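You operate a simulated robot arm through the tools that you are given. There is no shell and no other tool.

You run a simulated robot arm. Do the job below in one go: nothing can be reset, and whatever is moved stays where it is left.

Task
Press the bearing into the bracket with the blue press; both lie on the bench.
Fine: load both on the press tray and push the tray in first. Where these are worked on the way, their far stop is far enough and under half their travel is too little: press tray.

Only the result counts: the job must be done as asked and must still hold three seconds after the hand-in. Knocking over, shifting, dropping, spilling or breaking anything else fails it.

Robot
A 7-joint arm with a two-finger parallel gripper, fixed in place. Base frame: the origin is on the floor under the middle of its stand, x ahead of it, y to its left, z up. Units: cm, degrees, N and s.
With the tool pointing down near the work surface it reaches from about 42 to 90 cm from the base axis. Its first joint turns from -115.0 to 115.0 degrees. Payload 3.91 kg.
The TCP is the grasp point between the finger pads, 3 cm short of the fingertips. In the tool frame z runs along the fingers and y along their closing line. Largest opening 11 cm; finger width 2, thickness 1; the body of the gripper, 4.8 by 11.2 cm, starts 5.5 cm behind the TCP.
Orientation is that of the tool frame in the base frame, as a unit quaternion [x, y, z, w]. With the fingers straight down and closing along the base's y, the tool's x points along the base's -x, its y along +y and its z along -z.

Tools
- The arm moves only by the tool nudge_tool. Its argument "rows" is a list that holds one entry, the list of rows, each a list of 7 numbers: the shift along the tool's x, y, z in cm, then the turn, a rotation vector about the tool's x, y, z in degrees, then the closure, from 0 (fully open) to 1 (shut). In form: [[[dx, dy, dz, wx, wy, wz, fingers], ...]]. A call has 1 to 20 rows; each row is the pose to reach, as a shift and turn from the pose commanded when the call began, along the tool's axes at that moment. Rows are played at 5 a second. More than 5 cm and 8.6 degrees between two rows, or a gripper value outside its range, and nothing of the call is played. Where a pose cannot be reached the arm comes as near as it can. A force on the tool above 90 N (or 10 N above the force at the start of the call, whichever is more), or a blocked arm, ends the call early, and 0.2 s more pass. Each finger travels about 15.3 cm/s and halts on what it meets, pressing with about 45 N; the grip force reading is that of the motor and also rises with nothing between the fingers. The clock runs only during rows and for 0.2 s after the last one: add rows that repeat a pose to give the fingers time. It gives the time, the measured TCP pose, the force on the tool (base axes), the opening and the grip force at its end, in the units of the frame above (readings bear some noise), with the torque about the TCP (base axes, N m) and any sound that the robot's microphone picked up, and new pictures: "show" is both (left out), scene, wrist or none.
- Cameras (640 x 400 px; columns grow to the right, rows downward): "scene" is fixed at [22.53, -50.71, 156.31]; the picture's right is [0.98, -0.20, 0.00], its down [-0.07, -0.31, -0.95] and it looks along [0.19, 0.93, -0.32] (base axes); focal length 333 px, centre (320, 200). "wrist" rides on the gripper at [7.2, 1.7, -10.3] in the tool frame; the picture's right is [-0.23, 0.97, 0.00], its down [-0.76, -0.18, -0.62] and it looks along [-0.61, -0.14, 0.78] (tool axes); focal length 222 px, centre (320, 200). There is no depth. A picture from a camera that has moved, and an enlarged one, comes with that camera's place and axes in the base frame and with its lens. The place of the scene camera against the robot may be out by one fixed shift of up to 1.8 cm in any direction.
- lift_body(by): slides the trunk up (or, below 0, down) by that many cm; the arm rides with it, the base frame stays. It gives what a move gives, with no picture.
- enlarge(camera, box): a new picture of the part [left, top, right, bottom] of that camera's present view, enlarged. No time passes.
- close_job(): hands the job in; it is judged then, once.

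Places have to be worked out from the pictures, the camera data and where the tool is seen. Open the gripper and draw the arm clear of the work before you hand the job in, unless the task says otherwise.

The tools are called by a JSON object that holds its "fn" and its "kwargs". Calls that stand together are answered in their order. nudge_tool: Moves the arm, as the interface text tells. Its arguments: {"type":"object","properties":{"rows":{"type":"array","items":{"type":"array","items":{"type":"array","items":{"type":"number"}}}},"show":{"type":"string","enum":["both","scene","wrist","none"]}},"required":["rows"]} The other tools are called the same way: lift_body (by) moves the trunk up or down; enlarge (camera, box) takes an enlarged picture of a part of a camera's view; close_job () hands the job in.

At the start:

```text
clock: 0.0
tcp_pos: [45.09, 16.88, 138.84]
ee_rot: [0.0, 1.0, 0.0, 0.001]
ft_force: [0.7, 1.1, 0.3]
ft_torque: [-0.04, -0.02, 0.0]
grip_width: 11.0
grasp_force: 0.0
trunk travel left (down, up): [-82.5, 16.5]
```

scene: 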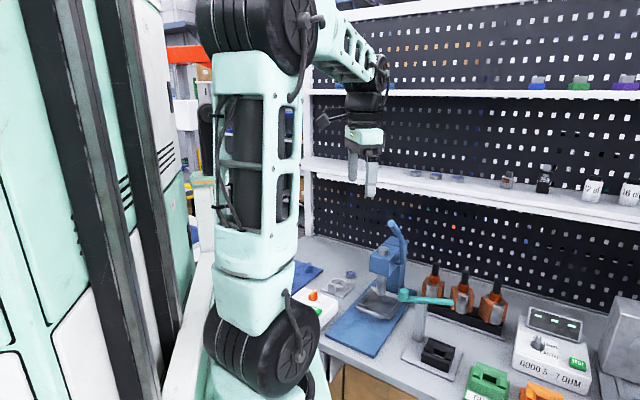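
wrist: 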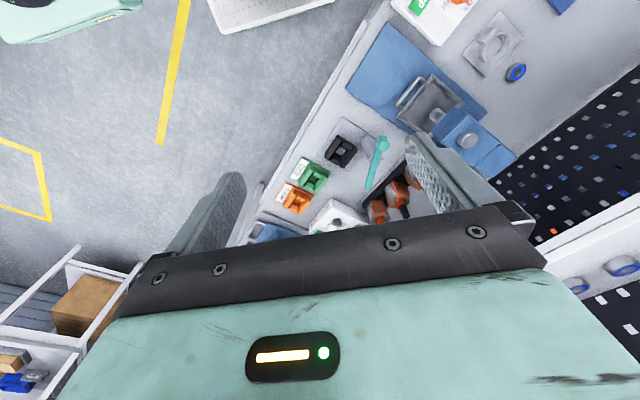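

The pictures show a blue press with a tray on a blue mat, and what look like a bracket and a bearing to its left. I'll take close-ups first.

{"fn": "enlarge", "kwargs": {"camera": "scene", "box": [280, 200, 460, 380]}}

{"fn": "enlarge", "kwargs": {"camera": "wrist", "box": [340, 0, 600, 180]}}

```text
2.22 times, centred on (370, 290) of scene
camera zoom: at [22.53, -50.71, 156.31], right [0.98, -0.2, 0.0], down [-0.07, -0.31, -0.95], along [0.19, 0.93, -0.32], focal length 740 px, centre (209, 0)
```

zoom: 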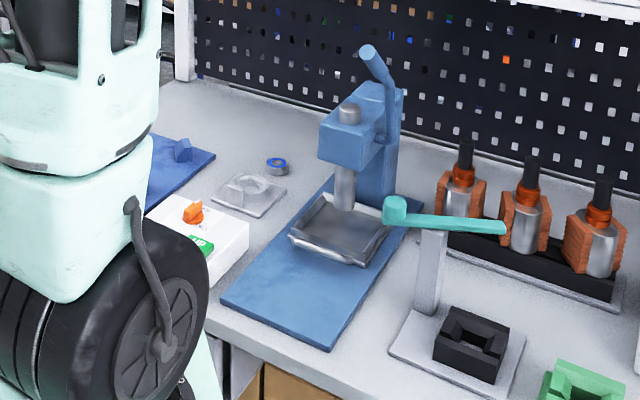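

```text
2.22 times, centred on (470, 90) of wrist
camera zoom: at [37.81, 18.52, 149.13], right [0.23, 0.97, 0.0], down [0.76, -0.18, 0.62], along [0.61, -0.14, -0.78], focal length 494 px, centre (-13, 444)
```

zoom: 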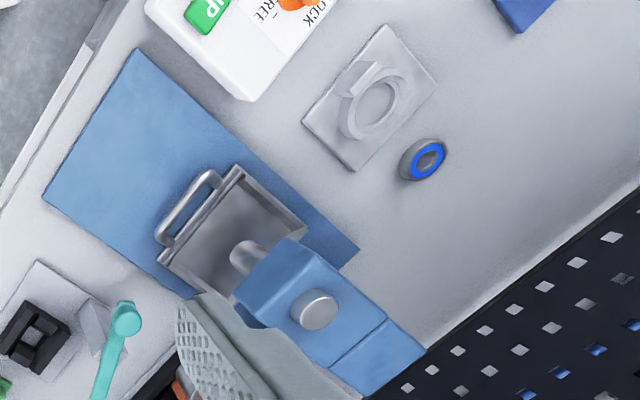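

From both cameras the bench top is near z≈80. The press stands at about 45° azimuth with its long axis pointing radially outward; the tray is near (61,45), the bracket near (52,61) and the bearing near (60,67). I'll swing the tool over the bench, staying high, and turn it 45° for a better look.

{"fn": "nudge_tool", "kwargs": {"rows": [[[-0.1, 2.9, 2.1, 0, 0, -4.5, 0], [-0.2, 5.8, 4.2, 0, 0, -9, 0], [-0.3, 8.7, 6.2, 0, 0, -13.5, 0], [-0.4, 11.6, 8.3, 0, 0, -18, 0], [-0.5, 14.5, 10.4, 0, 0, -22.5, 0], [-0.5, 17.5, 12.5, 0, 0, -27, 0], [-0.6, 20.4, 14.6, 0, 0, -31.5, 0], [-0.7, 23.3, 16.6, 0, 0, -36, 0], [-0.8, 26.2, 18.7, 0, 0, -40.5, 0], [-0.9, 29.1, 20.8, 0, 0, -45, 0], [-0.9, 29.1, 20.8, 0, 0, -45, 0]]]}}

```text
clock: 2.4
tcp_pos: [46.19, 46.18, 117.93]
ee_rot: [-0.384, 0.923, 0.0, 0.0]
ft_force: [-0.5, 0.6, -0.2]
ft_torque: [-0.01, 0.0, -0.03]
grip_width: 10.99
grasp_force: 0.0
trunk travel left (down, up): [-82.5, 16.5]
camera wrist: at [39.88, 42.12, 128.29], right [-0.53, 0.85, 0.0], down [0.66, 0.41, 0.62], along [0.53, 0.33, -0.78], focal length 222 px, centre (320, 200)
```

scene: 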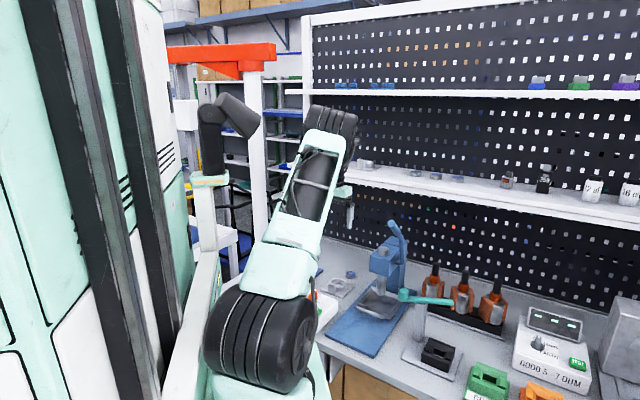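
wrist: 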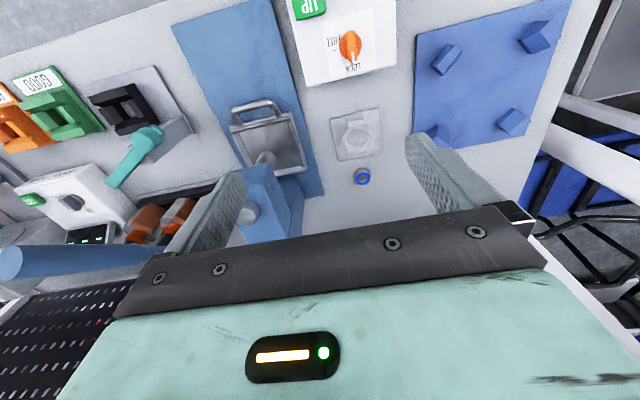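

The lever end triangulates to about (60.5,31.6,119.4), leaning up and towards the robot. I'll zoom in on both views for detail.

{"fn": "enlarge", "kwargs": {"camera": "wrist", "box": [160, 60, 420, 250]}}

{"fn": "enlarge", "kwargs": {"camera": "scene", "box": [310, 210, 430, 330]}}

{"fn": "enlarge", "kwargs": {"camera": "wrist", "box": [0, 160, 260, 320]}}

```text
2.11 times, centred on (290, 155) of wrist
camera zoom: at [39.88, 42.12, 128.29], right [-0.53, 0.85, 0.0], down [0.66, 0.41, 0.62], along [0.53, 0.33, -0.78], focal length 468 px, centre (383, 295)
```

zoom: 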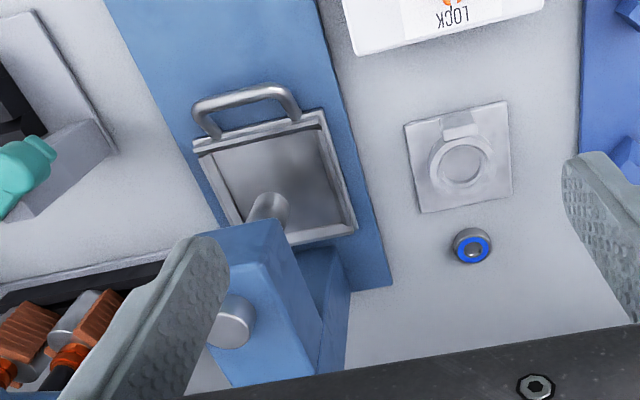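

```text
3.33 times, centred on (370, 270) of scene
camera zoom: at [22.53, -50.71, 156.31], right [0.98, -0.2, 0.0], down [-0.07, -0.31, -0.95], along [0.19, 0.93, -0.32], focal length 1110 px, centre (153, -33)
```

zoom: 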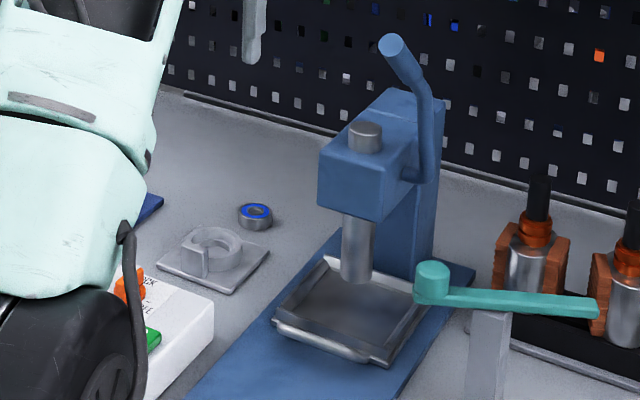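

```text
2.46 times, centred on (130, 240) of wrist
camera zoom: at [39.88, 42.12, 128.29], right [-0.53, 0.85, 0.0], down [0.66, 0.41, 0.62], along [0.53, 0.33, -0.78], focal length 547 px, centre (788, 102)
```

zoom: 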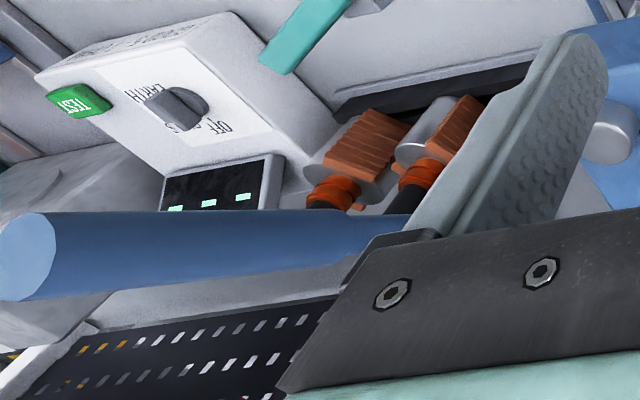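

The ram tip looks to be close to above the tray, so I need a side view to judge the tray travel and heights. I'll turn the tool 90° and move left of the press so the wrist camera looks across at it.

{"fn": "nudge_tool", "kwargs": {"rows": [[[-0.8, 0.5, 0.9, 0, 0, 8.2, 0], [-1.6, 1.1, 1.8, 0, 0, 16.4, 0], [-2.4, 1.6, 2.7, 0, 0, 24.5, 0], [-3.2, 2.2, 3.6, 0, 0, 32.7, 0], [-4.0, 2.7, 4.5, 0, 0, 40.9, 0], [-4.7, 3.3, 5.5, 0, 0, 49.1, 0], [-5.5, 3.8, 6.4, 0, 0, 57.3, 0], [-6.3, 4.4, 7.3, 0, 0, 65.5, 0], [-7.1, 4.9, 8.2, 0, 0, 73.6, 0], [-7.9, 5.5, 9.1, 0, 0, 81.8, 0], [-8.7, 6.0, 10.0, 0, 0, 90, 0], [-8.7, 6.0, 10.0, 0, 0, 90, 0]]]}}

```text
clock: 5.0
tcp_pos: [47.51, 55.29, 107.87]
ee_rot: [0.384, 0.923, -0.001, 0.0]
ft_force: [0.0, 0.8, -0.1]
ft_torque: [0.01, -0.01, 0.0]
grip_width: 10.99
grasp_force: 0.1
out of reach, approached as far as the arm can: row 11, 12
trunk travel left (down, up): [-82.5, 16.5]
camera wrist: at [43.6, 61.64, 118.33], right [0.85, 0.53, 0.0], down [0.41, -0.67, 0.62], along [0.33, -0.53, -0.78], focal length 222 px, centre (320, 200)
```

scene: 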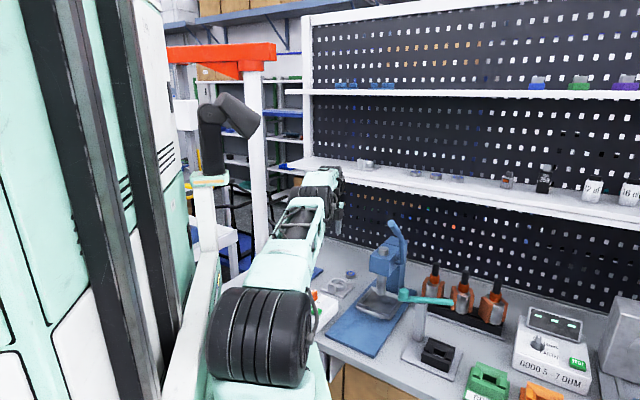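
wrist: 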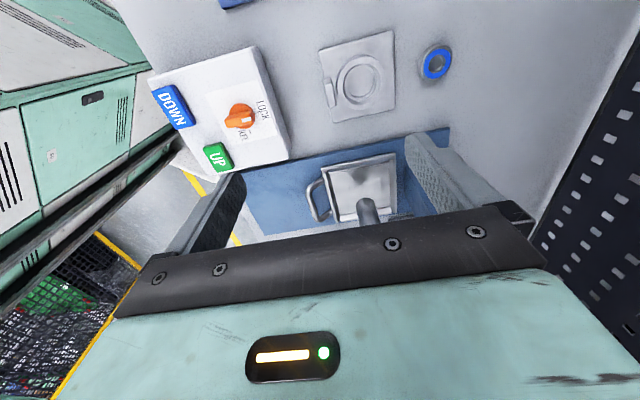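

The side view shows the tray and handle. The arm was short of reach at this height, so the trunk will need raising; first I'll zoom in here.

{"fn": "enlarge", "kwargs": {"camera": "wrist", "box": [230, 100, 470, 240]}}

{"fn": "enlarge", "kwargs": {"camera": "wrist", "box": [300, 20, 480, 130]}}

{"fn": "lift_body", "kwargs": {"by": 14}}

```text
2.67 times, centred on (350, 170) of wrist
camera zoom: at [43.6, 61.64, 118.33], right [0.85, 0.53, 0.0], down [0.41, -0.67, 0.62], along [0.33, -0.53, -0.78], focal length 592 px, centre (240, 280)
```

zoom: 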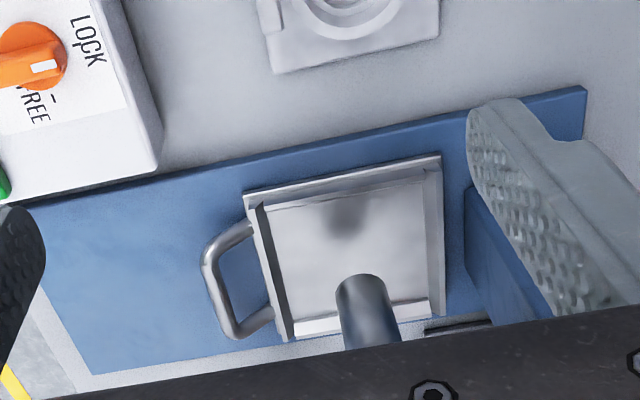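

```text
3.56 times, centred on (390, 75) of wrist
camera zoom: at [43.6, 61.64, 118.33], right [0.85, 0.53, 0.0], down [0.41, -0.67, 0.62], along [0.33, -0.53, -0.78], focal length 790 px, centre (71, 644)
```

zoom: 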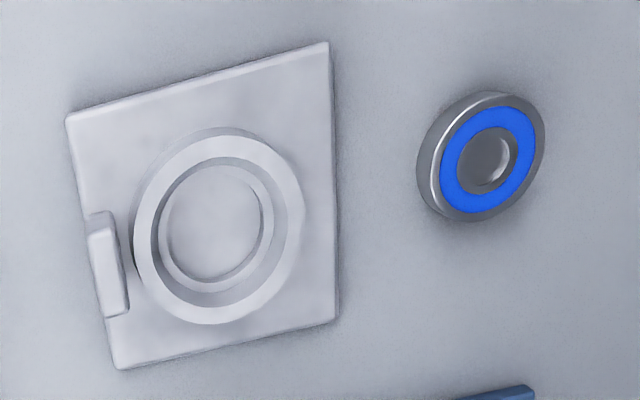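

```text
clock: 6.7
tcp_pos: [47.6, 55.39, 122.0]
ee_rot: [0.383, 0.924, 0.0, -0.001]
ft_force: [0.3, -0.7, -0.1]
ft_torque: [0.0, -0.03, 0.01]
grip_width: 10.98
grasp_force: 0.1
trunk travel left (down, up): [-96.5, 2.5]
```

The trunk is up and readings are good. From two wrist views: ram tip ≈ u 76.7, v −14.6, z 87 (u = outward at 45°, v = left), exactly over the tray centre. So the tray is already in and has to be pulled out for loading. I'll move over the handle, well away from the lever, for a close view.

{"fn": "nudge_tool", "kwargs": {"rows": [[[-2.2, -1.5, 3.1, 0, 0, 0, 0], [-4.4, -3.1, 6.3, 0, 0, 0, 0], [-6.6, -4.6, 9.4, 0, 0, 0, 0], [-8.9, -6.2, 12.6, 0, 0, 0, 0], [-11.1, -7.7, 15.7, 0, 0, 0, 0], [-13.3, -9.3, 18.9, 0, 0, 0, 0], [-15.5, -10.8, 22, 0, 0, 0, 0], [-15.5, -10.8, 22, 0, 0, 0, 0]]]}}

```text
clock: 8.5
tcp_pos: [50.89, 36.74, 99.88]
ee_rot: [0.383, 0.924, 0.0, 0.0]
ft_force: [-0.3, 0.3, -0.1]
ft_torque: [-0.01, 0.0, -0.02]
grip_width: 11.0
grasp_force: 0.1
trunk travel left (down, up): [-96.5, 2.5]
camera wrist: at [46.96, 42.98, 110.25], right [0.85, 0.53, 0.0], down [0.41, -0.66, 0.62], along [0.33, -0.53, -0.78], focal length 222 px, centre (320, 200)
```

scene: 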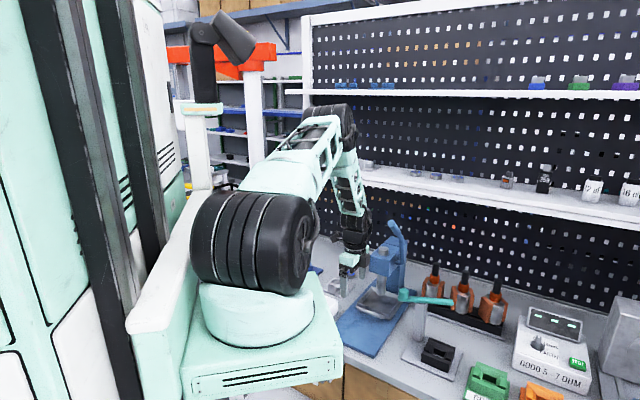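
wrist: 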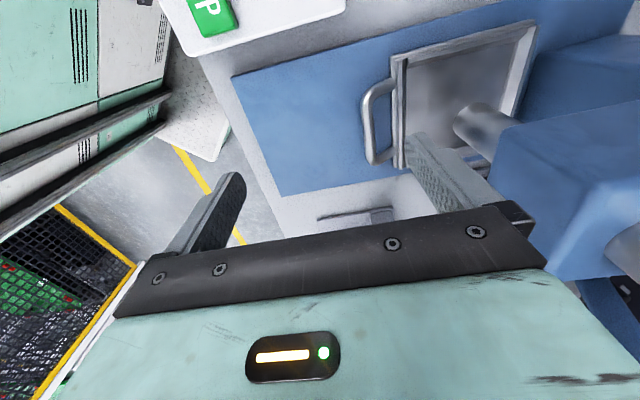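

Good view of the handle and tray. Zooming in to measure the handle.

{"fn": "enlarge", "kwargs": {"camera": "wrist", "box": [320, 10, 560, 190]}}

{"fn": "enlarge", "kwargs": {"camera": "scene", "box": [320, 210, 440, 330]}}

```text
2.22 times, centred on (440, 100) of wrist
camera zoom: at [46.96, 42.98, 110.25], right [0.85, 0.53, 0.0], down [0.41, -0.66, 0.62], along [0.33, -0.53, -0.78], focal length 494 px, centre (53, 422)
```

zoom: 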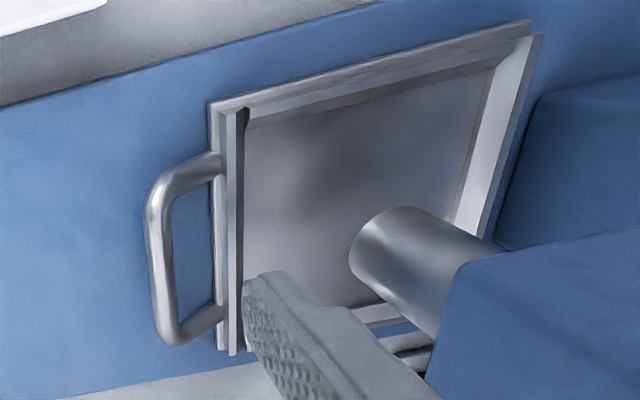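

```text
3.33 times, centred on (380, 270) of scene
camera zoom: at [22.53, -50.71, 156.31], right [0.98, -0.2, 0.0], down [-0.07, -0.31, -0.95], along [0.19, 0.93, -0.32], focal length 1110 px, centre (120, -33)
```

zoom: 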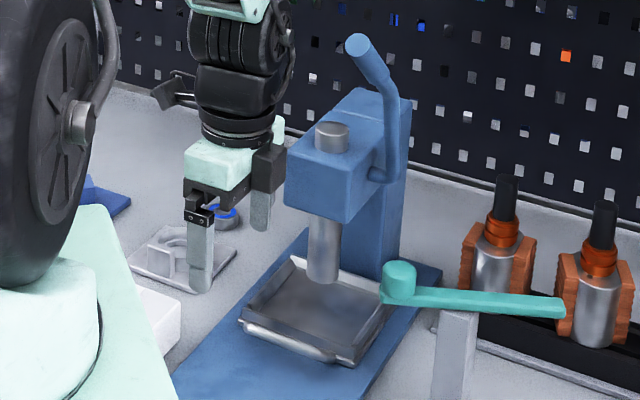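

The handle bar is about u 67.1, v −14.7, z 83.5, with a ~2.3 cm gap behind it. I'll partly close the gripper and descend above the handle's left half, keeping clear of the lever, stopping at z≈91 to check.

{"fn": "nudge_tool", "kwargs": {"rows": [[[-1.4, 1.9, 0, 0, 0, 0, 0.3], [-2.8, 3.8, 0, 0, 0, 0, 0.545], [-2.8, 3.8, 3, 0, 0, 0, 0.545], [-2.8, 3.8, 6, 0, 0, 0, 0.545], [-2.8, 3.8, 9, 0, 0, 0, 0.545], [-2.8, 3.8, 9, 0, 0, 0, 0.545]]]}}

```text
clock: 9.9
tcp_pos: [55.43, 37.71, 91.16]
ee_rot: [0.383, 0.924, 0.001, -0.001]
ft_force: [0.1, 0.2, -0.6]
ft_torque: [0.01, 0.0, 0.02]
grip_width: 5.0
grasp_force: 0.0
trunk travel left (down, up): [-96.5, 2.5]
camera wrist: at [51.55, 43.79, 101.38], right [0.85, 0.53, 0.0], down [0.41, -0.66, 0.62], along [0.33, -0.53, -0.78], focal length 222 px, centre (320, 200)
```

scene: 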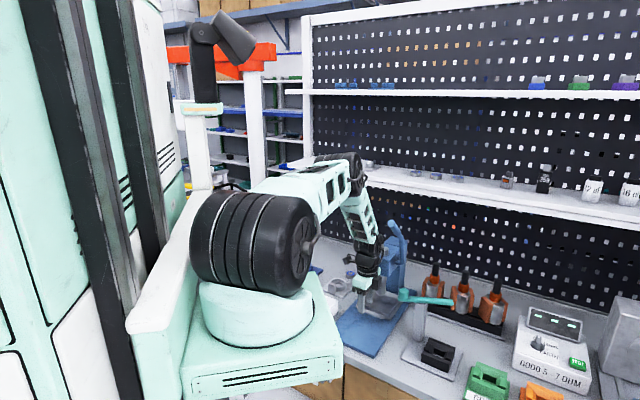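
wrist: 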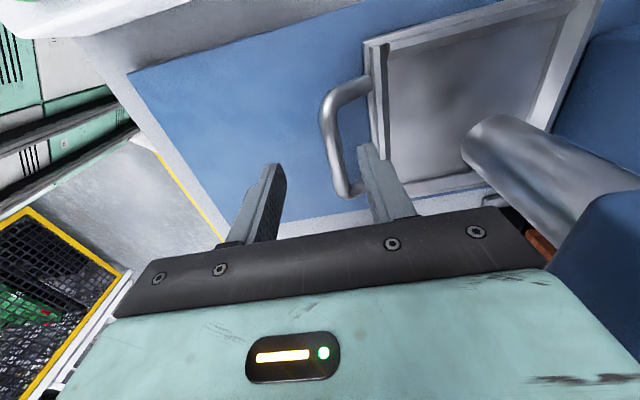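

{"fn": "enlarge", "kwargs": {"camera": "wrist", "box": [230, 40, 430, 240]}}

{"fn": "enlarge", "kwargs": {"camera": "scene", "box": [320, 200, 430, 320]}}

```text
2.00 times, centred on (330, 140) of wrist
camera zoom: at [51.55, 43.79, 101.38], right [0.85, 0.53, 0.0], down [0.41, -0.66, 0.62], along [0.33, -0.53, -0.78], focal length 444 px, centre (300, 320)
```

zoom: 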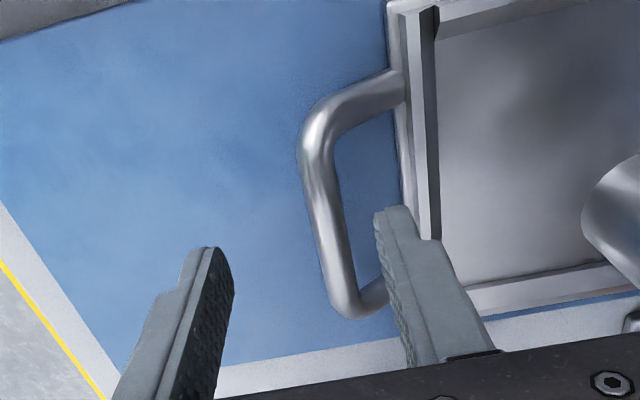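

```text
3.33 times, centred on (375, 260) of scene
camera zoom: at [22.53, -50.71, 156.31], right [0.98, -0.2, 0.0], down [-0.07, -0.31, -0.95], along [0.19, 0.93, -0.32], focal length 1110 px, centre (137, 0)
```

zoom: 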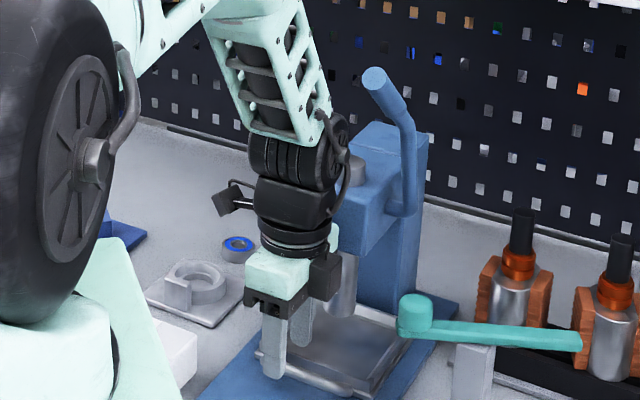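

The bar is at u≈66.7 and the gap is centred on u≈68.5, so I'll shift 0.3 cm back and descend to z≈85 with one finger inside the loop.

{"fn": "nudge_tool", "kwargs": {"rows": [[[0, -0.3, 1.0, 0, 0, 0, 0.545], [0, -0.3, 3.0, 0, 0, 0, 0.545], [0, -0.3, 4.5, 0, 0, 0, 0.545], [0, -0.3, 6.0, 0, 0, 0, 0.545], [0, -0.3, 6.0, 0, 0, 0, 0.545]]], "show": "wrist"}}

```text
clock: 11.0
tcp_pos: [55.6, 37.58, 86.22]
ee_rot: [0.382, 0.924, 0.003, 0.001]
ft_force: [-14.4, -19.7, 51.3]
ft_torque: [-1.82, 1.63, -0.07]
grip_width: 5.89
grasp_force: 9.2
trunk travel left (down, up): [-96.5, 2.5]
stopped in row 5: the force on the tool passed its limit at 95 N (the readings are from after the stop); the commanded pose is now the measured one
camera wrist: at [51.57, 43.81, 96.56], right [0.85, 0.53, 0.01], down [0.41, -0.67, 0.62], along [0.33, -0.53, -0.78], focal length 222 px, centre (320, 200)
```

wrist: 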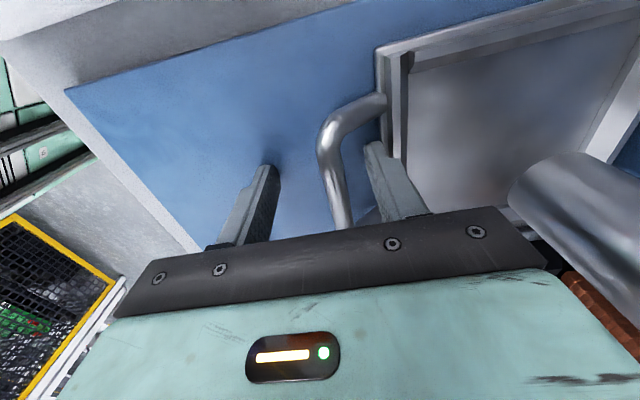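

Contact analysis (torque and force) says the near fingertip touched the press base plate, so the plate top is at z≈83.2 and the handle is a little higher than I assumed, around 85. I'll lift 0.6 cm to relieve it and close on the bar.

{"fn": "nudge_tool", "kwargs": {"rows": [[[0, -0.2, -0.6, 0, 0, 0, 0.545], [0, -0.2, -0.6, 0, 0, 0, 0.7], [0, -0.2, -0.6, 0, 0, 0, 0.85], [0, -0.2, -0.6, 0, 0, 0, 0.95], [0, -0.2, -0.6, 0, 0, 0, 0.95]]]}}

```text
clock: 12.2
tcp_pos: [55.66, 37.52, 86.37]
ee_rot: [0.382, 0.924, 0.003, 0.002]
ft_force: [0.4, 0.6, -9.3]
ft_torque: [-0.01, -0.1, 0.93]
grip_width: 1.26
grasp_force: 45.0
trunk travel left (down, up): [-96.5, 2.5]
camera wrist: at [51.57, 43.74, 96.69], right [0.85, 0.53, 0.01], down [0.41, -0.67, 0.62], along [0.33, -0.52, -0.78], focal length 222 px, centre (320, 200)
```

scene: 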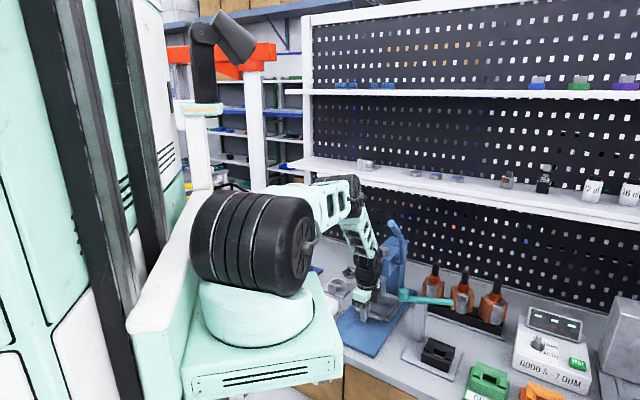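
wrist: 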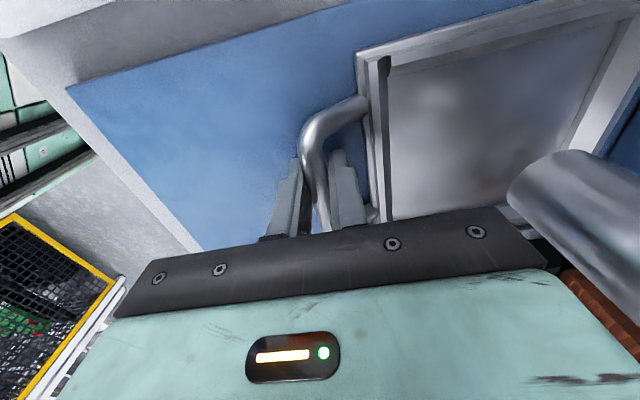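

The handle is gripped (width 1.26). Now I pull the tray straight towards the robot.

{"fn": "nudge_tool", "kwargs": {"rows": [[[0, -1, 0, 0, 0, 0, 0.95], [0, -2, 0, 0, 0, 0, 0.95], [0, -3, 0, 0, 0, 0, 0.95], [0, -4, 0, 0, 0, 0, 0.95], [0, -5, 0, 0, 0, 0, 0.95], [0, -6, 0, 0, 0, 0, 0.95], [0, -7, 0, 0, 0, 0, 0.95], [0, -8, 0, 0, 0, 0, 0.95], [0, -8, 0, 0, 0, 0, 0.95]]]}}

```text
clock: 14.2
tcp_pos: [49.9, 32.1, 86.29]
ee_rot: [0.382, 0.924, 0.004, 0.002]
ft_force: [4.7, -5.4, 5.0]
ft_torque: [0.17, 0.18, 0.85]
grip_width: 1.26
grasp_force: 45.5
trunk travel left (down, up): [-96.5, 2.5]
camera wrist: at [46.0, 38.16, 96.7], right [0.85, 0.53, 0.01], down [0.41, -0.67, 0.62], along [0.33, -0.52, -0.78], focal length 222 px, centre (320, 200)
```

scene: 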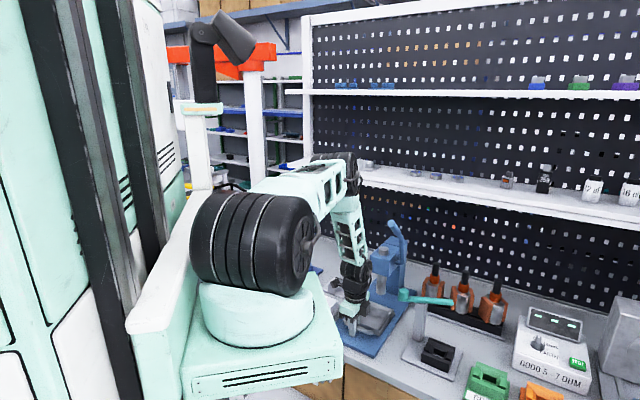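
wrist: 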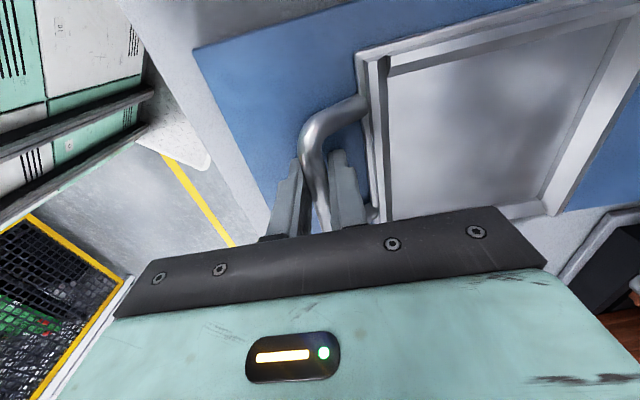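

Pulled 8 cm with little resistance. Continue pulling to find the outer stop.

{"fn": "nudge_tool", "kwargs": {"rows": [[[0, -1, 0, 0, 0, 0, 0.95], [0, -2, 0, 0, 0, 0, 0.95], [0, -3, 0, 0, 0, 0, 0.95], [0, -4, 0, 0, 0, 0, 0.95], [0, -5, 0, 0, 0, 0, 0.95], [0, -6, 0, 0, 0, 0, 0.95], [0, -7, 0, 0, 0, 0, 0.95], [0, -8, 0, 0, 0, 0, 0.95], [0, -8, 0, 0, 0, 0, 0.95]]]}}

```text
clock: 16.2
tcp_pos: [45.62, 27.63, 86.59]
ee_rot: [0.383, 0.923, 0.026, 0.01]
ft_force: [13.0, 15.5, -23.0]
ft_torque: [0.03, -0.1, 0.93]
grip_width: 1.25
grasp_force: 45.1
trunk travel left (down, up): [-96.5, 2.5]
stopped in row 9: the force on the tool passed its limit at 91 N (the readings are from after the stop); the commanded pose is now the measured one
camera wrist: at [41.32, 33.44, 97.06], right [0.85, 0.53, 0.05], down [0.39, -0.69, 0.61], along [0.36, -0.5, -0.79], focal length 222 px, centre (320, 200)
```

scene: 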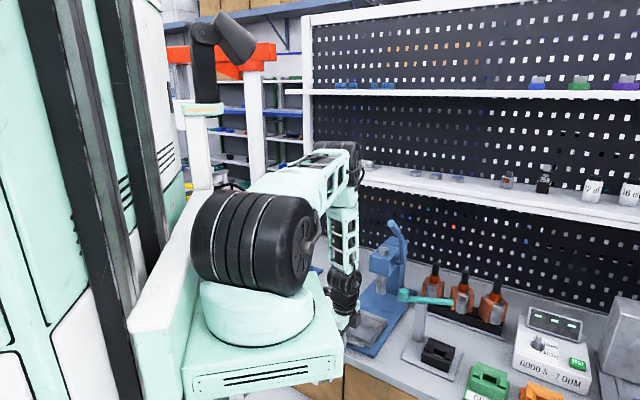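
wrist: 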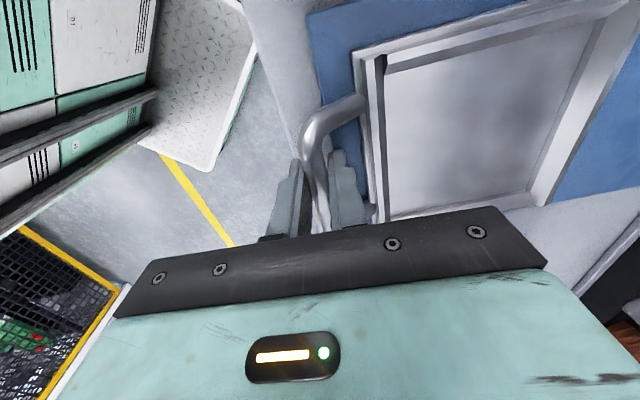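

The tray has hit its outer stop (handle now at u≈51.8, ~15 cm of travel). I open just enough, lift off the handle and undo the slight tilt.

{"fn": "nudge_tool", "kwargs": {"rows": [[[0, 0, 0, 0, 0, 0, 0.73], [0, 0, 0, 0, 0, 0, 0.73], [0, 0.1, -2, 0, 0, 0, 0.73], [0, 0.3, -5, 1.5, 0, 0, 0.6], [0, 0.6, -9, 3.2, 0, 0, 0.4], [0, 1, -13, 3.2, 0, 0, 0.2], [0, 1, -16, 3.2, 0, 0, 0], [0, 1, -16, 3.2, 0, 0, 0]]]}}

```text
clock: 18.0
tcp_pos: [45.57, 27.47, 102.69]
ee_rot: [0.383, 0.924, -0.004, -0.001]
ft_force: [-0.2, -0.6, 0.5]
ft_torque: [-0.01, 0.0, 0.01]
grip_width: 11.01
grasp_force: 0.1
trunk travel left (down, up): [-96.5, 2.5]
camera wrist: at [41.73, 33.77, 112.98], right [0.85, 0.53, -0.01], down [0.42, -0.66, 0.62], along [0.32, -0.53, -0.78], focal length 222 px, centre (320, 200)
```

scene: 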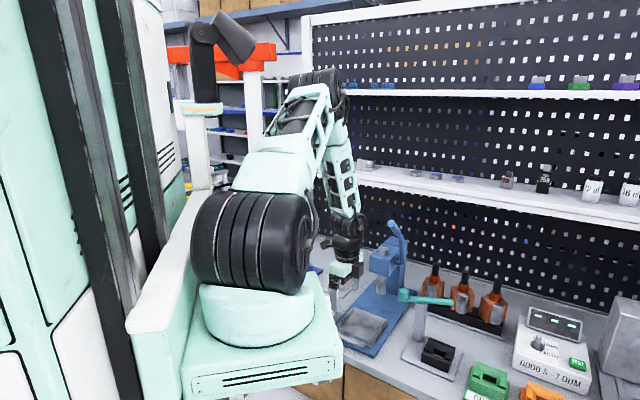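
wrist: 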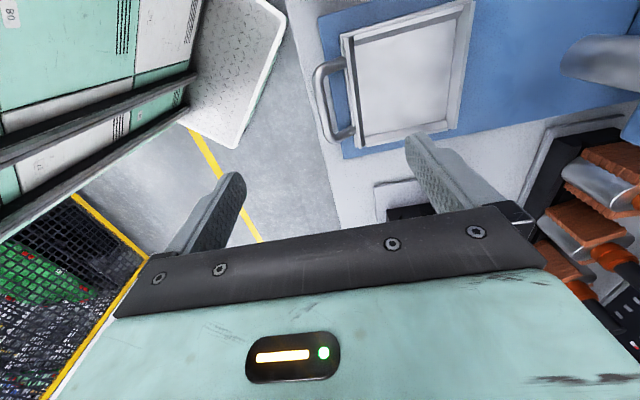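

The tray is fully out and stayed put. I'll zoom to measure the tray's new position.

{"fn": "enlarge", "kwargs": {"camera": "wrist", "box": [300, 0, 500, 160]}}

```text
2.50 times, centred on (400, 80) of wrist
camera zoom: at [41.73, 33.77, 112.98], right [0.85, 0.53, -0.01], down [0.42, -0.66, 0.62], along [0.32, -0.53, -0.78], focal length 555 px, centre (120, 500)
```

zoom: 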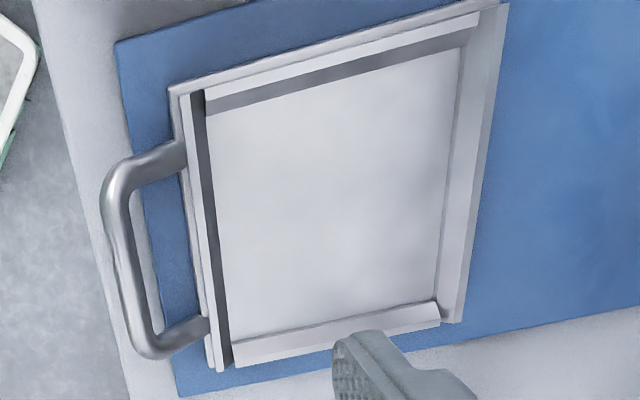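

The tray's floor is about 10.3×10.3 cm, centred near u 61.5, v −13.4, which is a snug nest for the ~10 cm bracket plate. Now I'll turn back 90° and move above and in front of the bracket to measure it closely.

{"fn": "nudge_tool", "kwargs": {"rows": [[[1.5, 1.7, 0.2, 0, 0, -8.2, 0], [3.1, 3.3, 0.5, 0, 0, -16.4, 0], [4.6, 5.0, 0.7, 0, 0, -24.5, 0], [6.1, 6.7, 1.0, 0, 0, -32.7, 0], [7.6, 8.3, 1.2, 0, 0, -40.9, 0], [9.2, 10.0, 1.5, 0, 0, -49.1, 0], [10.7, 11.7, 1.7, 0, 0, -57.3, 0], [12.2, 13.3, 2.0, 0, 0, -65.5, 0], [13.7, 15.0, 2.2, 0, 0, -73.6, 0], [15.3, 16.7, 2.5, 0, 0, -81.8, 0], [16.8, 18.3, 2.7, 0, 0, -90, 0], [16.8, 18.3, 2.7, 0, 0, -90, 0]]]}}

```text
clock: 20.6
tcp_pos: [46.54, 52.3, 100.05]
ee_rot: [-0.383, 0.924, -0.001, -0.003]
ft_force: [0.6, 0.2, -0.3]
ft_torque: [0.03, -0.01, 0.0]
grip_width: 11.02
grasp_force: 0.0
trunk travel left (down, up): [-96.5, 2.5]
camera wrist: at [40.35, 48.42, 110.33], right [-0.53, 0.85, 0.0], down [0.67, 0.42, 0.62], along [0.52, 0.33, -0.79], focal length 222 px, centre (320, 200)
```

scene: 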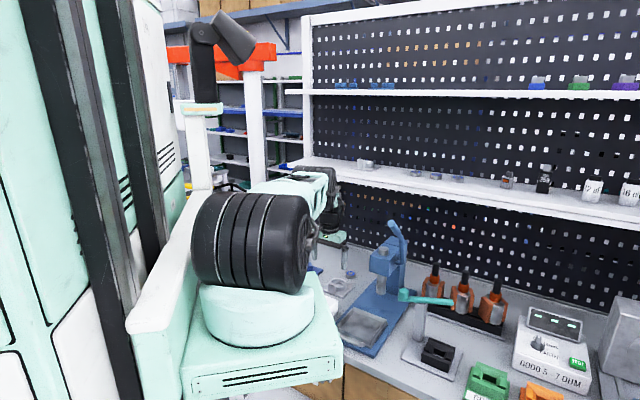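
wrist: 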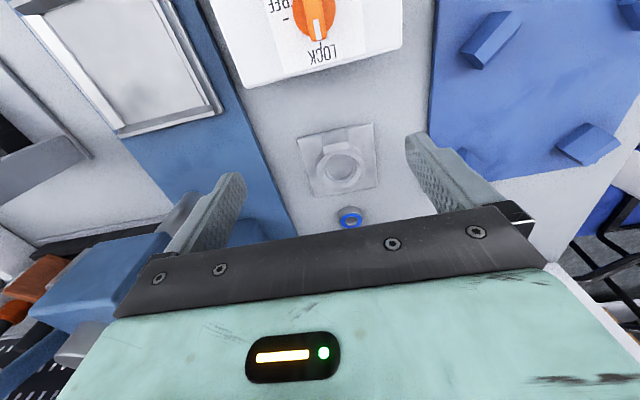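

{"fn": "enlarge", "kwargs": {"camera": "wrist", "box": [270, 100, 420, 240]}}

{"fn": "enlarge", "kwargs": {"camera": "wrist", "box": [20, 0, 300, 160]}}

```text
2.86 times, centred on (345, 170) of wrist
camera zoom: at [40.35, 48.42, 110.33], right [-0.53, 0.85, 0.0], down [0.67, 0.42, 0.62], along [0.52, 0.33, -0.79], focal length 635 px, centre (249, 286)
```

zoom: 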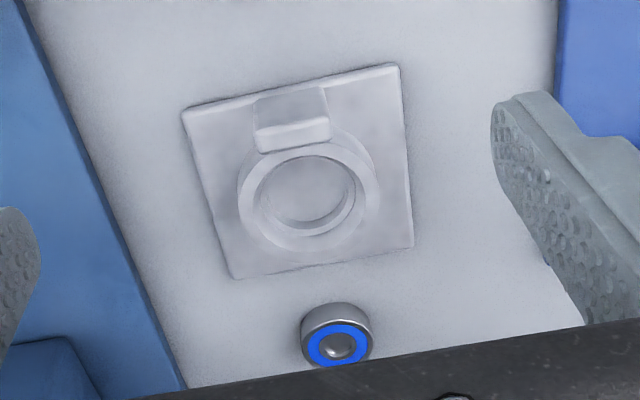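

```text
2.29 times, centred on (160, 80) of wrist
camera zoom: at [40.35, 48.42, 110.33], right [-0.53, 0.85, 0.0], down [0.67, 0.42, 0.62], along [0.52, 0.33, -0.79], focal length 508 px, centre (686, 474)
```

zoom: 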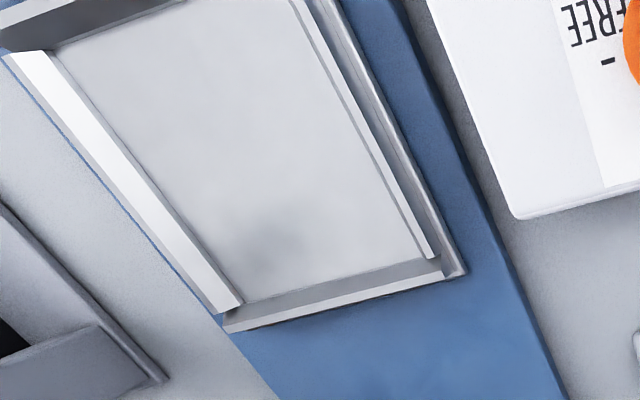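

Let me check plate thickness and the part heights from the fixed camera.

{"fn": "enlarge", "kwargs": {"camera": "scene", "box": [320, 290, 420, 370]}}

{"fn": "enlarge", "kwargs": {"camera": "scene", "box": [310, 225, 390, 305]}}

```text
5.00 times, centred on (370, 330) of scene
camera zoom: at [22.53, -50.71, 156.31], right [0.98, -0.2, 0.0], down [-0.07, -0.31, -0.95], along [0.19, 0.93, -0.32], focal length 1665 px, centre (70, -450)
```

zoom: 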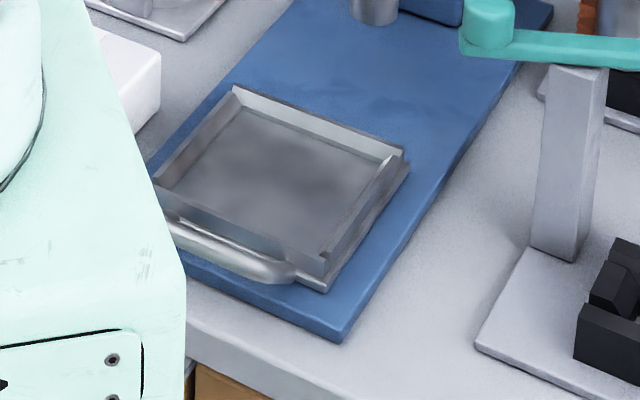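

```text
5.00 times, centred on (350, 265) of scene
camera zoom: at [22.53, -50.71, 156.31], right [0.98, -0.2, 0.0], down [-0.07, -0.31, -0.95], along [0.19, 0.93, -0.32], focal length 1665 px, centre (170, -125)
```

zoom: 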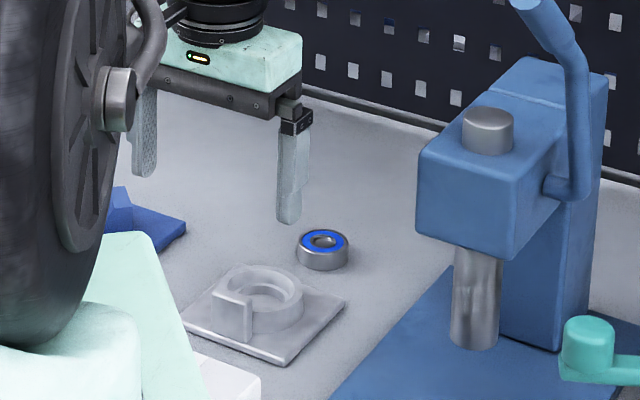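

{"fn": "enlarge", "kwargs": {"camera": "wrist", "box": [300, 110, 380, 190]}}

{"fn": "enlarge", "kwargs": {"camera": "scene", "box": [325, 255, 385, 305]}}

```text
5.00 times, centred on (340, 150) of wrist
camera zoom: at [40.35, 48.42, 110.33], right [-0.53, 0.85, 0.0], down [0.67, 0.42, 0.62], along [0.52, 0.33, -0.79], focal length 1111 px, centre (220, 450)
```

zoom: 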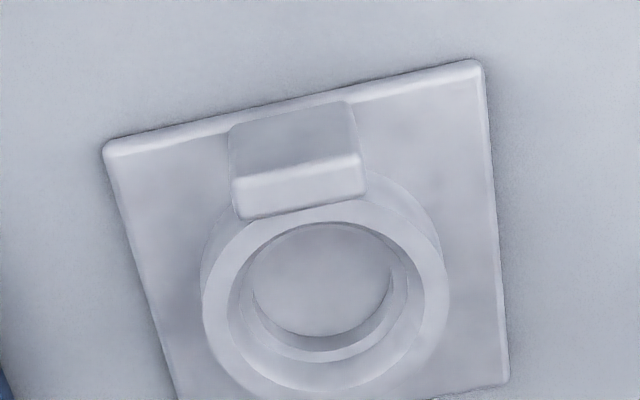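

```text
8.00 times, centred on (355, 280) of scene
camera zoom: at [22.53, -50.71, 156.31], right [0.98, -0.2, 0.0], down [-0.07, -0.31, -0.95], along [0.19, 0.93, -0.32], focal length 2665 px, centre (40, -440)
```

zoom: 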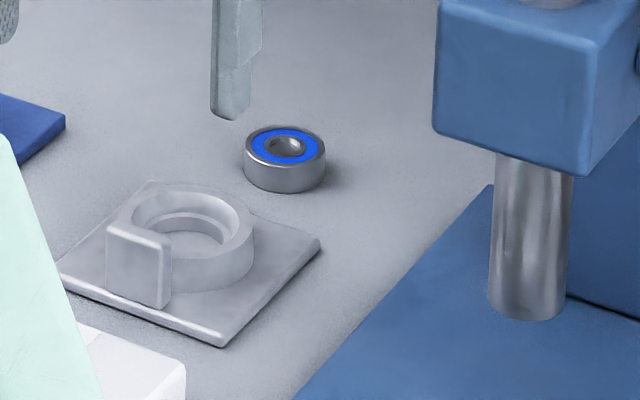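

The bracket is clear now: plate ~10×10 cm centred at about u 78.6, v 5.0, ring boss ~6.5 cm across. I'll go above the ring with the fingers closing along v, stopping a little above it.

{"fn": "nudge_tool", "kwargs": {"rows": [[[-2.2, 0.2, 2, 0, 0, 0, 0.227], [-4.4, 0.5, 4, 0, 0, 0, 0.227], [-6.6, 0.7, 6, 0, 0, 0, 0.227], [-8.7, 0.95, 8, 0, 0, 0, 0.227], [-8.7, 0.95, 10, 0, 0, 0, 0.227], [-8.7, 0.95, 11, 0, 0, 0, 0.227], [-8.7, 0.95, 11, 0, 0, 0, 0.227]]]}}

```text
clock: 22.2
tcp_pos: [48.79, 50.38, 94.04]
ee_rot: [-0.382, 0.924, -0.001, -0.004]
ft_force: [0.0, 0.1, 0.0]
ft_torque: [-0.01, 0.0, 0.02]
grip_width: 8.49
grasp_force: 0.0
out of reach, approached as far as the arm can: row 1, 2, 3, 4, 5, 6, 7
trunk travel left (down, up): [-96.5, 2.5]
camera wrist: at [42.54, 46.44, 104.4], right [-0.53, 0.85, 0.0], down [0.67, 0.41, 0.62], along [0.53, 0.33, -0.79], focal length 222 px, centre (320, 200)
```

scene: 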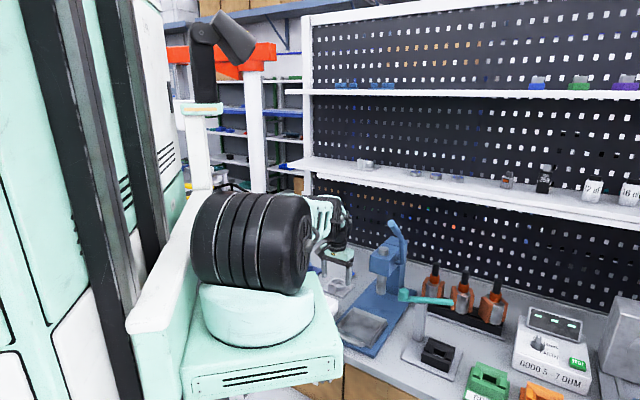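
wrist: 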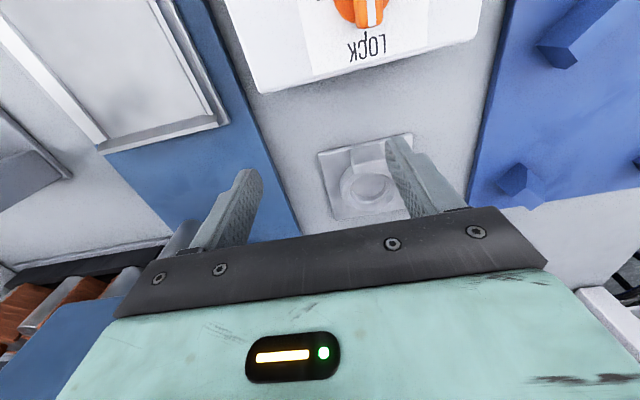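

The arm reported "out of reach" already at u≈70, so its posture is limited at this trunk height. Let me look at the arm posture before choosing a trunk height.

{"fn": "enlarge", "kwargs": {"camera": "scene", "box": [100, 100, 420, 400]}}

```text
1.33 times, centred on (260, 250) of scene
camera zoom: at [22.53, -50.71, 156.31], right [0.98, -0.2, 0.0], down [-0.07, -0.31, -0.95], along [0.19, 0.93, -0.32], focal length 444 px, centre (400, 133)
```

zoom: 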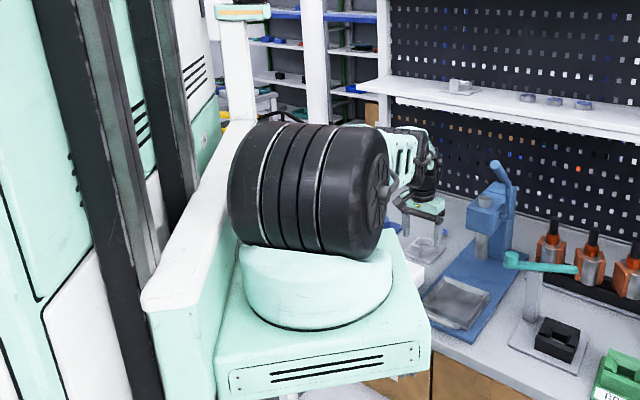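

Comparing the two reach limits, the shoulder sits well above the wrist now, so the trunk should go lower instead. I'll first raise and retract the tool over clear space, then lower the trunk.

{"fn": "nudge_tool", "kwargs": {"rows": [[[0.5, 0, -4, 0, 0, 0, 0.1], [1.5, 0, -8, 0, 0, 0, 0], [3, 0, -12, 0, 0, 0, 0], [4.5, 0, -16, 0, 0, 0, 0], [6, 0, -20, 0, 0, 0, 0], [7.5, 0, -24, 0, 0, 0, 0], [9, 0, -28, 0, 0, 0, 0], [10, 0, -32, 0, 0, 0, 0], [10, 0, -32, 0, 0, 0, 0]]], "show": "scene"}}

```text
clock: 24.2
tcp_pos: [41.9, 43.51, 126.5]
ee_rot: [-0.382, 0.924, -0.002, -0.003]
ft_force: [-0.3, 0.6, 0.0]
ft_torque: [-0.02, 0.02, 0.01]
grip_width: 11.01
grasp_force: 0.1
trunk travel left (down, up): [-96.5, 2.5]
```

scene: 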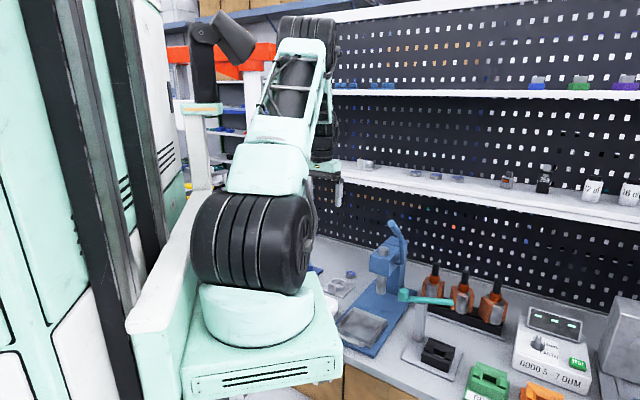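

Now lowering the trunk by 26 cm with the tool at z≈126, leaving it around z≈100.

{"fn": "lift_body", "kwargs": {"by": -26}}

```text
clock: 26.9
tcp_pos: [41.85, 43.58, 100.49]
ee_rot: [-0.383, 0.924, -0.002, -0.003]
ft_force: [-0.5, -0.4, -0.5]
ft_torque: [-0.02, 0.0, -0.01]
grip_width: 10.98
grasp_force: 0.0
trunk travel left (down, up): [-70.5, 28.5]
```

Now try moving out above the bracket at z≈97.

{"fn": "nudge_tool", "kwargs": {"rows": [[[-3.6, 0.8, 0, 0, 0, 0, 0.227], [-7.3, 1.5, 0, 0, 0, 0, 0.227], [-10.9, 2.3, 1, 0, 0, 0, 0.227], [-14.6, 3.0, 2, 0, 0, 0, 0.227], [-18.2, 3.8, 3, 0, 0, 0, 0.227], [-18.2, 3.8, 3, 0, 0, 0, 0.227]]]}}

```text
clock: 28.3
tcp_pos: [49.5, 54.71, 98.11]
ee_rot: [-0.383, 0.924, -0.002, -0.004]
ft_force: [0.3, 0.6, -0.1]
ft_torque: [0.0, -0.03, 0.0]
grip_width: 8.49
grasp_force: 0.0
out of reach, approached as far as the arm can: row 4, 5, 6
trunk travel left (down, up): [-70.5, 28.5]
camera wrist: at [43.18, 50.64, 108.5], right [-0.53, 0.85, 0.0], down [0.67, 0.42, 0.62], along [0.52, 0.32, -0.79], focal length 222 px, centre (320, 200)
```

scene: 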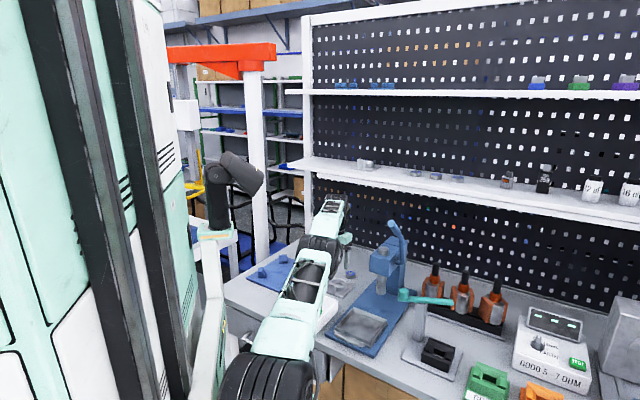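
wrist: 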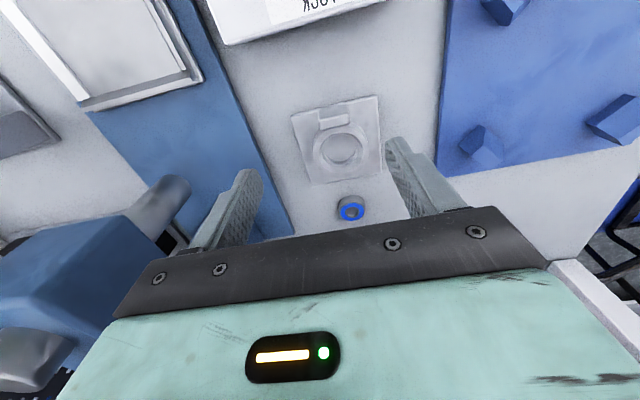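

The arm seems stretched upward from a low shoulder now. Let me zoom on its posture to work out the best trunk height.

{"fn": "enlarge", "kwargs": {"camera": "scene", "box": [200, 180, 380, 400]}}

```text
1.82 times, centred on (290, 290) of scene
camera zoom: at [22.53, -50.71, 156.31], right [0.98, -0.2, 0.0], down [-0.07, -0.31, -0.95], along [0.19, 0.93, -0.32], focal length 606 px, centre (374, 36)
```

zoom: 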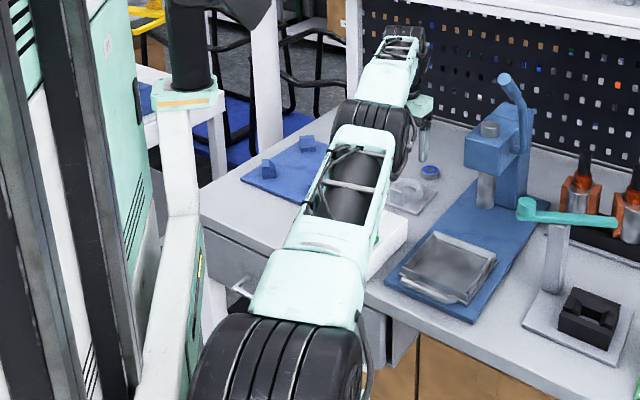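

The limits fit a 73 cm sphere centred near (22,−12). So the bracket (and even more the bearing) needs the tool tilted outward. I'll tilt the tool 25° outward about its closing axis while staying at this spot.

{"fn": "nudge_tool", "kwargs": {"rows": [[[0, 0, 0, 0, -6, 0, 0.227], [0, 0, 0, 0, -12, 0, 0.227], [0, 0, 0, 0, -18, 0, 0.227], [0, 0, 0, 0, -25, 0, 0.227], [0, 0, 0, 0, -25, 0, 0.227]]]}}

{"fn": "lift_body", "kwargs": {"by": -7}}

```text
clock: 29.5
tcp_pos: [49.48, 54.71, 97.99]
ee_rot: [-0.373, 0.903, 0.082, 0.197]
ft_force: [-0.3, -0.7, 0.2]
ft_torque: [-0.02, 0.0, 0.0]
grip_width: 8.51
grasp_force: 0.1
trunk travel left (down, up): [-70.5, 28.5]
camera wrist: at [40.52, 48.04, 104.45], right [-0.54, 0.84, 0.1], down [0.43, 0.18, 0.88], along [0.72, 0.52, -0.46], focal length 222 px, centre (320, 200)
```

scene: 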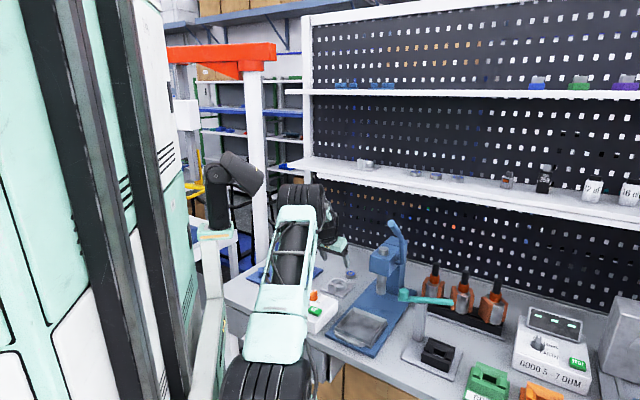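
wrist: 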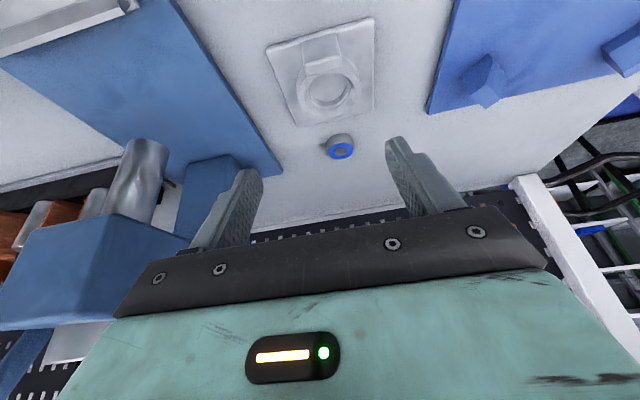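

```text
clock: 30.6
tcp_pos: [49.42, 54.62, 91.16]
ee_rot: [-0.373, 0.903, 0.082, 0.196]
ft_force: [-0.3, 0.2, -0.6]
ft_torque: [-0.03, 0.03, -0.01]
grip_width: 8.51
grasp_force: 0.1
trunk travel left (down, up): [-63.5, 35.5]
```

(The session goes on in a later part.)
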